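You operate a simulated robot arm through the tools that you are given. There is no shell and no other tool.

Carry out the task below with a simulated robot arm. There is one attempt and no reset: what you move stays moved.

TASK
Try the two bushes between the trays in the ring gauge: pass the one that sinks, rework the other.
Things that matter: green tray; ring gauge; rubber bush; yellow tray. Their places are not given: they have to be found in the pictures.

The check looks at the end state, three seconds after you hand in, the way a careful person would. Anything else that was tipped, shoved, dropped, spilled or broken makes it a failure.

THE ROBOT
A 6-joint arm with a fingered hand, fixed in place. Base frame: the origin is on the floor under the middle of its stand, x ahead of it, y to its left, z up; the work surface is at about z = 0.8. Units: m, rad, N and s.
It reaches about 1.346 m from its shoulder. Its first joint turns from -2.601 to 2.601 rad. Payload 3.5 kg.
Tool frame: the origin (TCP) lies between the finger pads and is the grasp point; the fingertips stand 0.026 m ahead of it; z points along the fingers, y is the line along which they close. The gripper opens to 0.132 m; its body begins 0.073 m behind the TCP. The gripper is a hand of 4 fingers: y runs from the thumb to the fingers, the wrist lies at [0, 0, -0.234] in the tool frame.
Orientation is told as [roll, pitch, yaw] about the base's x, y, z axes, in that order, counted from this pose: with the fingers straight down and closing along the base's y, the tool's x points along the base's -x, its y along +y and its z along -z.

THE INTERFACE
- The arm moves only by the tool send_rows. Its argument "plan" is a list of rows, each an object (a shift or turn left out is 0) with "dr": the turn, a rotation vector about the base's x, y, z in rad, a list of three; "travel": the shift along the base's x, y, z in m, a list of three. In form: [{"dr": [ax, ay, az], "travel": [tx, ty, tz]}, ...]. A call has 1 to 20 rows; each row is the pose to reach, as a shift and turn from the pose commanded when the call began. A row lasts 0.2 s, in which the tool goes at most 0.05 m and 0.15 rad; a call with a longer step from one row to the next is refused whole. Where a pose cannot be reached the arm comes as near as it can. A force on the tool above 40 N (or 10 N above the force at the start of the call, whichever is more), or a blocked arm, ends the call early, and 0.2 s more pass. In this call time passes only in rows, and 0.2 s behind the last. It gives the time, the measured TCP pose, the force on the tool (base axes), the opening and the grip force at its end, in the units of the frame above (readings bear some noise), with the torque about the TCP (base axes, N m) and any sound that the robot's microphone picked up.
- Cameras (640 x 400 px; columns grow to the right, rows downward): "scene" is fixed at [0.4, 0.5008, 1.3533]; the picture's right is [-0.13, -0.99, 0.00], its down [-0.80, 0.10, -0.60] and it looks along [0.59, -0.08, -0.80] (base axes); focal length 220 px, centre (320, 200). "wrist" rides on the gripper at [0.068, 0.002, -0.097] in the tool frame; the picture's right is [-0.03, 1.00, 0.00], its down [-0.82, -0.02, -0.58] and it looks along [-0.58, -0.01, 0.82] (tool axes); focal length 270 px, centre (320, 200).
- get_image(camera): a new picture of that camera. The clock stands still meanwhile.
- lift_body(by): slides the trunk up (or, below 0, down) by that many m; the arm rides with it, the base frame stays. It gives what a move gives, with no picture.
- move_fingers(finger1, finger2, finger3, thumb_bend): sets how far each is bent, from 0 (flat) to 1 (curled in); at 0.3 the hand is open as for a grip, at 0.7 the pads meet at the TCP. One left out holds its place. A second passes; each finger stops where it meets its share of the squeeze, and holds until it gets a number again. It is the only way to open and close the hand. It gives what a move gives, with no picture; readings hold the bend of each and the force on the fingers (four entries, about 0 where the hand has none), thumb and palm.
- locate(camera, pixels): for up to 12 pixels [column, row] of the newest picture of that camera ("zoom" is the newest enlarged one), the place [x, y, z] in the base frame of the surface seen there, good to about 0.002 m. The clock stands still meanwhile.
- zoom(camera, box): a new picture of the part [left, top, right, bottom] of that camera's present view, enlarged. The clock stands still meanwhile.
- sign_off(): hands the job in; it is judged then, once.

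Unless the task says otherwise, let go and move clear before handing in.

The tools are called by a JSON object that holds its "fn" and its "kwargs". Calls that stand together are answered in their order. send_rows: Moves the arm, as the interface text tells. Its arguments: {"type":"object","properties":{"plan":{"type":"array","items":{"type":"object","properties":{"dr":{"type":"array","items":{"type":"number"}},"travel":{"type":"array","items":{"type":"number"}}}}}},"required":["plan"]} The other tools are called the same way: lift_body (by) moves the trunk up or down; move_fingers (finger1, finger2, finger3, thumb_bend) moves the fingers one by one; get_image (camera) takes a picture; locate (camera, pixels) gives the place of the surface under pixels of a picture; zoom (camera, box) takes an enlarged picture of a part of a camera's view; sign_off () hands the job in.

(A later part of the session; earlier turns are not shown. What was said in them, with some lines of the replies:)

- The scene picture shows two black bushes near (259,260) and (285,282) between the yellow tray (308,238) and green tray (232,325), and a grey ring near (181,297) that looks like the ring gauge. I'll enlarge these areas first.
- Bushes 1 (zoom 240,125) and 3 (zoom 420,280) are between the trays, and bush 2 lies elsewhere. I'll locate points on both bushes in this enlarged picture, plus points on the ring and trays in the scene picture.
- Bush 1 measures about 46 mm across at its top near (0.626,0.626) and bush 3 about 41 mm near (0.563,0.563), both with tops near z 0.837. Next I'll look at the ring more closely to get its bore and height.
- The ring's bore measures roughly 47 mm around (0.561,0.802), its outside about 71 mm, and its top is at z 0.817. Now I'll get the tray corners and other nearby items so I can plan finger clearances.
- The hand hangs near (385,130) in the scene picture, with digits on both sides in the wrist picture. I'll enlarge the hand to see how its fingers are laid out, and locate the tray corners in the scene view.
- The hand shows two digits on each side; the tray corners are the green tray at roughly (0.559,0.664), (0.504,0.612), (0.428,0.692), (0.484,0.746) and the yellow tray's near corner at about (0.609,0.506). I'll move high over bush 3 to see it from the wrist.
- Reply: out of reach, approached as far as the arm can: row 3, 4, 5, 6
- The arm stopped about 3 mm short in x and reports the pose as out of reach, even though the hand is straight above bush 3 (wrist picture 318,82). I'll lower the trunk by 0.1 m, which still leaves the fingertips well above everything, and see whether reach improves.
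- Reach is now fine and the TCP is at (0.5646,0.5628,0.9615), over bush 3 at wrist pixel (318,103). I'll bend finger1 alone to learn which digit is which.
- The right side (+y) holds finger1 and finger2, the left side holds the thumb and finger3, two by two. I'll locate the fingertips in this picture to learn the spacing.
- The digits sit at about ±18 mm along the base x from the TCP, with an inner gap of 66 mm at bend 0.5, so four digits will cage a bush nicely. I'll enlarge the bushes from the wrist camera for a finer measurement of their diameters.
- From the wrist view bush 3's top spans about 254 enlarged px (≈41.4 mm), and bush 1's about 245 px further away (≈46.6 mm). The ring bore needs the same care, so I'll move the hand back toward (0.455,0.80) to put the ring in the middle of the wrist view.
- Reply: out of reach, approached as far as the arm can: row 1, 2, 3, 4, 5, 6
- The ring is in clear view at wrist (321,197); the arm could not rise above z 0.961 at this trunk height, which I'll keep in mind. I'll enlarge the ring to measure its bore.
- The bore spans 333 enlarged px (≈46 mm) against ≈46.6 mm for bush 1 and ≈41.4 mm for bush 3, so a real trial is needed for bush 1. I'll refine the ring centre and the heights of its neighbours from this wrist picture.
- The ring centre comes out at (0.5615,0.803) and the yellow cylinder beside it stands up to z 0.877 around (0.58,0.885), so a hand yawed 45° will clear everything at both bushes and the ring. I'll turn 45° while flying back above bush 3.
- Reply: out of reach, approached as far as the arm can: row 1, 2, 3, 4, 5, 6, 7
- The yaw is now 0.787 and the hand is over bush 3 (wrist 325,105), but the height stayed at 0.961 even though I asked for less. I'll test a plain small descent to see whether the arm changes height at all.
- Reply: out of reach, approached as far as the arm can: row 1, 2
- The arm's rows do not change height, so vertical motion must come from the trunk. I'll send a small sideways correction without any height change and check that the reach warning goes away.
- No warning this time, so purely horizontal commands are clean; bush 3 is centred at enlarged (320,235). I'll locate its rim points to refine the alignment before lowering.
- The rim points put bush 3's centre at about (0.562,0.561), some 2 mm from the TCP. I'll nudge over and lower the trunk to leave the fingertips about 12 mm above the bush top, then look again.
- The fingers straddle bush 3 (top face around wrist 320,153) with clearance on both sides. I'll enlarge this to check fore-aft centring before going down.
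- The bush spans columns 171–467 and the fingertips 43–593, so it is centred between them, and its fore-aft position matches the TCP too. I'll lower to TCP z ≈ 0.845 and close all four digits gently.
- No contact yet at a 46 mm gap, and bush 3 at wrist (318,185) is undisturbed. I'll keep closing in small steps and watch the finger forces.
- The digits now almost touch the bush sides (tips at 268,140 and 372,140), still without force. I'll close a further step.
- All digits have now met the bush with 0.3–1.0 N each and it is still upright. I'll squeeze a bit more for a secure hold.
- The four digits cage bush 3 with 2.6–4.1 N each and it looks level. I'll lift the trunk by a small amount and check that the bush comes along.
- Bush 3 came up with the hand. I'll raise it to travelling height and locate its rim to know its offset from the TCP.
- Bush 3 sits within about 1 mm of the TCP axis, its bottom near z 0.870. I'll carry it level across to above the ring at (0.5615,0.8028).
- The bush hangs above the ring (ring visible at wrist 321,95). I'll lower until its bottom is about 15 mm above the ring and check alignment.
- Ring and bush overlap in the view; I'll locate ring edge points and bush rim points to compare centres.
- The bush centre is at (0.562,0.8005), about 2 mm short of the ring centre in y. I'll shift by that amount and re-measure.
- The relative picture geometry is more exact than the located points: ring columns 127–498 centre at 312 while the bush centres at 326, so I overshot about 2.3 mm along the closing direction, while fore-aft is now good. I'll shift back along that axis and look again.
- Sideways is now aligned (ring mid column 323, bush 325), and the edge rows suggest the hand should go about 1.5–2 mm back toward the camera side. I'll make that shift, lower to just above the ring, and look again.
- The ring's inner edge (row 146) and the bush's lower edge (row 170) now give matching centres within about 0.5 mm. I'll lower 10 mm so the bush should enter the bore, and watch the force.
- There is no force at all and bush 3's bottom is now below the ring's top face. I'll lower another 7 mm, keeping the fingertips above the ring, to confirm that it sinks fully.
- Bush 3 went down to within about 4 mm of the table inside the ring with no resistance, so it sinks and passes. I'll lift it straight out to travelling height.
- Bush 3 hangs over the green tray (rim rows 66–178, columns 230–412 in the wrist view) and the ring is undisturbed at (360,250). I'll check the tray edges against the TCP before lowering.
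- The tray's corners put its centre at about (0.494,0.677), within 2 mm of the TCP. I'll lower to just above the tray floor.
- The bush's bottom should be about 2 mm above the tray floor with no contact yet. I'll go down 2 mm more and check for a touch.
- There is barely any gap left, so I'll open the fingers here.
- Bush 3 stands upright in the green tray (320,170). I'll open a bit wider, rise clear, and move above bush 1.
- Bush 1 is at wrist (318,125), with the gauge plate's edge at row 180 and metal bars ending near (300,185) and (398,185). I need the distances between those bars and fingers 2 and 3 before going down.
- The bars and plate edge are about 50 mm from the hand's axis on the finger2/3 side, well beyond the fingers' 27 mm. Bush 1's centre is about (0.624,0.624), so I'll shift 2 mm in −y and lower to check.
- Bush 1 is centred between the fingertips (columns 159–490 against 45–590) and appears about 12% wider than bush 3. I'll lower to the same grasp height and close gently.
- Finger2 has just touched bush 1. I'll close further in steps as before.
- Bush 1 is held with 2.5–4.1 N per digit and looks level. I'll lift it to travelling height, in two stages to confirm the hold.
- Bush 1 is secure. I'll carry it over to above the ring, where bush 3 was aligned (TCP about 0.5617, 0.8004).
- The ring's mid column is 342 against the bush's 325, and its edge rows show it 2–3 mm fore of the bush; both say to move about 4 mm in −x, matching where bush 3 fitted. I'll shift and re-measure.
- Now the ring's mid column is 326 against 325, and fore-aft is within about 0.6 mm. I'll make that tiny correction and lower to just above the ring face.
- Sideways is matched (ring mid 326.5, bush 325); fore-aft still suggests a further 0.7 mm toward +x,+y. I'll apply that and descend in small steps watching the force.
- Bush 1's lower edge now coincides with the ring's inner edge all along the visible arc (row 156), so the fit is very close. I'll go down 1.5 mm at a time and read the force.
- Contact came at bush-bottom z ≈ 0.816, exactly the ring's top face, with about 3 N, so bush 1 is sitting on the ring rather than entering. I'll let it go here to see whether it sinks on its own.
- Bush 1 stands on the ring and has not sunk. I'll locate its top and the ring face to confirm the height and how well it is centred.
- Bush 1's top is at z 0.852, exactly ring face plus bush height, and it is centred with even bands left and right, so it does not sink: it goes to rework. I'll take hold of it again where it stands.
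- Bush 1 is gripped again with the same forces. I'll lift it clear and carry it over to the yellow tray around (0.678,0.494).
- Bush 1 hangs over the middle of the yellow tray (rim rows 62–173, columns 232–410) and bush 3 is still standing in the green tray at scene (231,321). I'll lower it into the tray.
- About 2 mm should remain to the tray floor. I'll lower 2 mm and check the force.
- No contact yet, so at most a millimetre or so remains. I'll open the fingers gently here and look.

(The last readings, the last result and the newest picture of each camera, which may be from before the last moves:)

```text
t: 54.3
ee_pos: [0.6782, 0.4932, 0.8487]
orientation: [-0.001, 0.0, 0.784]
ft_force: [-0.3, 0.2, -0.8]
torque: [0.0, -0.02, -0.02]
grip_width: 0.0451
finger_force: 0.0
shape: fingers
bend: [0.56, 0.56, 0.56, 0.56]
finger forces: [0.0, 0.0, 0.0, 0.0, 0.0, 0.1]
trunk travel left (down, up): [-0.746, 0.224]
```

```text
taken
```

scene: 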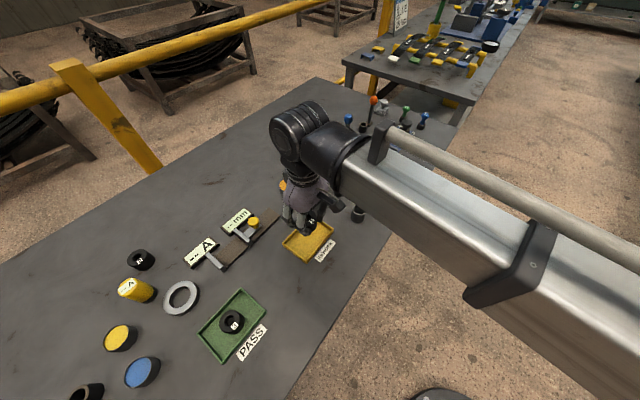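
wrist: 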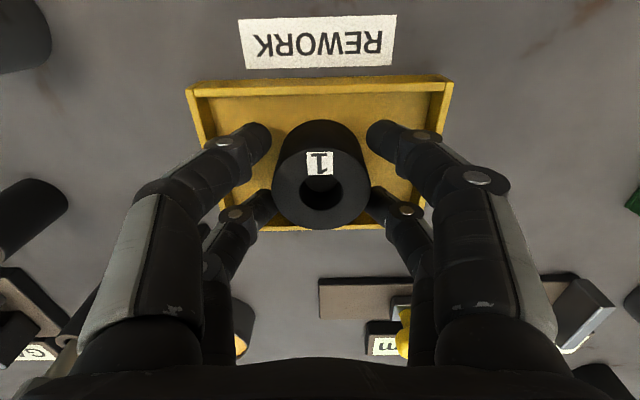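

Bush 1 stands upright in the yellow tray (320,175). I'll open wider, rise well clear, and check the whole scene.

{"fn": "move_fingers", "kwargs": {"finger1": 0.48, "finger2": 0.48, "finger3": 0.48, "thumb_bend": 0.48}}

{"fn": "lift_body", "kwargs": {"by": 0.21}}

{"fn": "send_rows", "kwargs": {"plan": [{"travel": [0.006, -0.035, 0]}, {"travel": [0.013, -0.075, 0]}, {"travel": [0.02, -0.115, 0]}, {"travel": [0.027, -0.15, 0]}]}}

{"fn": "get_image", "kwargs": {"camera": "scene"}}

{"fn": "get_image", "kwargs": {"camera": "wrist"}}

```text
t: 55.3
ee_pos: [0.6773, 0.4938, 0.848]
orientation: [-0.001, 0.0, 0.785]
ft_force: [-0.2, -0.3, -0.1]
torque: [0.03, -0.02, 0.0]
grip_width: 0.0719
finger_force: 0.0
shape: fingers
bend: [0.48, 0.48, 0.48, 0.48]
finger forces: [0.1, 0.0, 0.1, 0.1, 0.0, 0.0]
trunk travel left (down, up): [-0.746, 0.224]
```

```text
t: 57.6
ee_pos: [0.6777, 0.4941, 1.0574]
orientation: [0.0, 0.0, 0.785]
ft_force: [-0.2, 0.2, 0.8]
torque: [-0.01, 0.02, 0.01]
grip_width: 0.0722
finger_force: 0.1
shape: fingers
bend: [0.48, 0.48, 0.48, 0.48]
finger forces: [0.0, 0.0, 0.0, 0.0, 0.1, 0.0]
trunk travel left (down, up): [-0.956, 0.014]
```

```text
t: 58.6
ee_pos: [0.7062, 0.3407, 1.0572]
orientation: [0.001, 0.0, 0.787]
ft_force: [1.1, -0.6, -0.7]
torque: [0.01, 0.01, -0.01]
grip_width: 0.0722
finger_force: 0.1
shape: fingers
bend: [0.48, 0.48, 0.48, 0.48]
finger forces: [0.0, 0.0, 0.1, 0.1, 0.0, 0.0]
trunk travel left (down, up): [-0.956, 0.014]
```

```text
taken
```

scene: 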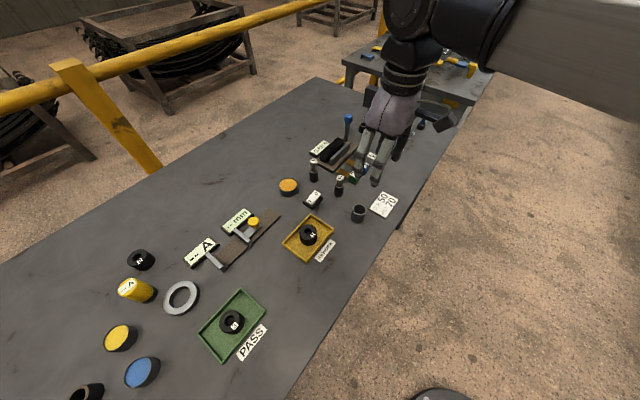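

```text
taken
```

wrist: 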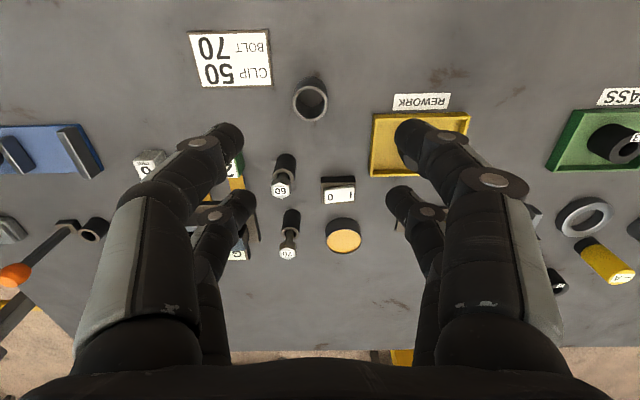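

{"fn": "zoom", "kwargs": {"camera": "scene", "box": [160, 200, 350, 370]}}

{"fn": "locate", "kwargs": {"camera": "scene", "pixels": [[181, 297], [168, 300], [192, 290], [181, 283], [171, 309], [225, 320], [303, 233], [312, 240]]}}

```text
2.35 times, centred on (255, 285) of scene
```

zoom: 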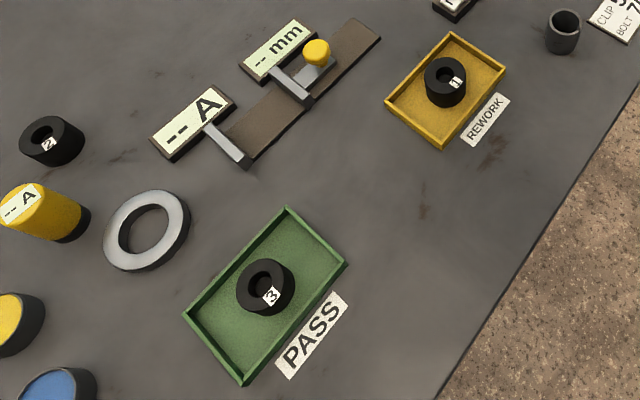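

```text
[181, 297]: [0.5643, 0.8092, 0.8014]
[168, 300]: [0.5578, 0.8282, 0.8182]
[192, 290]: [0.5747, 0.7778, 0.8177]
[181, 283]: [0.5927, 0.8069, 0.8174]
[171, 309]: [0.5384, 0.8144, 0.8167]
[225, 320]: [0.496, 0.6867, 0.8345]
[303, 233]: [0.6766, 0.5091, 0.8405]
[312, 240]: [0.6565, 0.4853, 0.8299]
```

The enlarged picture shows bush 3 upright in the green PASS tray (265,285) and bush 1 upright in the yellow REWORK tray (447,82). The ring gauge and everything else are where they started, and the hand is empty and clear, so I'll hand in.

{"fn": "sign_off", "kwargs": {}}

```text
The job is handed in.
```

I tried both bushes in the ring gauge, put each in its tray, and handed the job in. No verdict came back.

- **Bush 3 – pass:** it went down inside the ring to about 4 mm above the table with no resistance. It now stands upright in the green PASS tray.
- **Bush 1 – rework:** it stopped on the ring's top face and did not sink when I let it go. It is only slightly too wide, with bush and bore both about 46 mm across. It now stands upright in the yellow REWORK tray.

In the last picture the ring gauge and everything else were where they started. The hand was empty and clear before I handed in.
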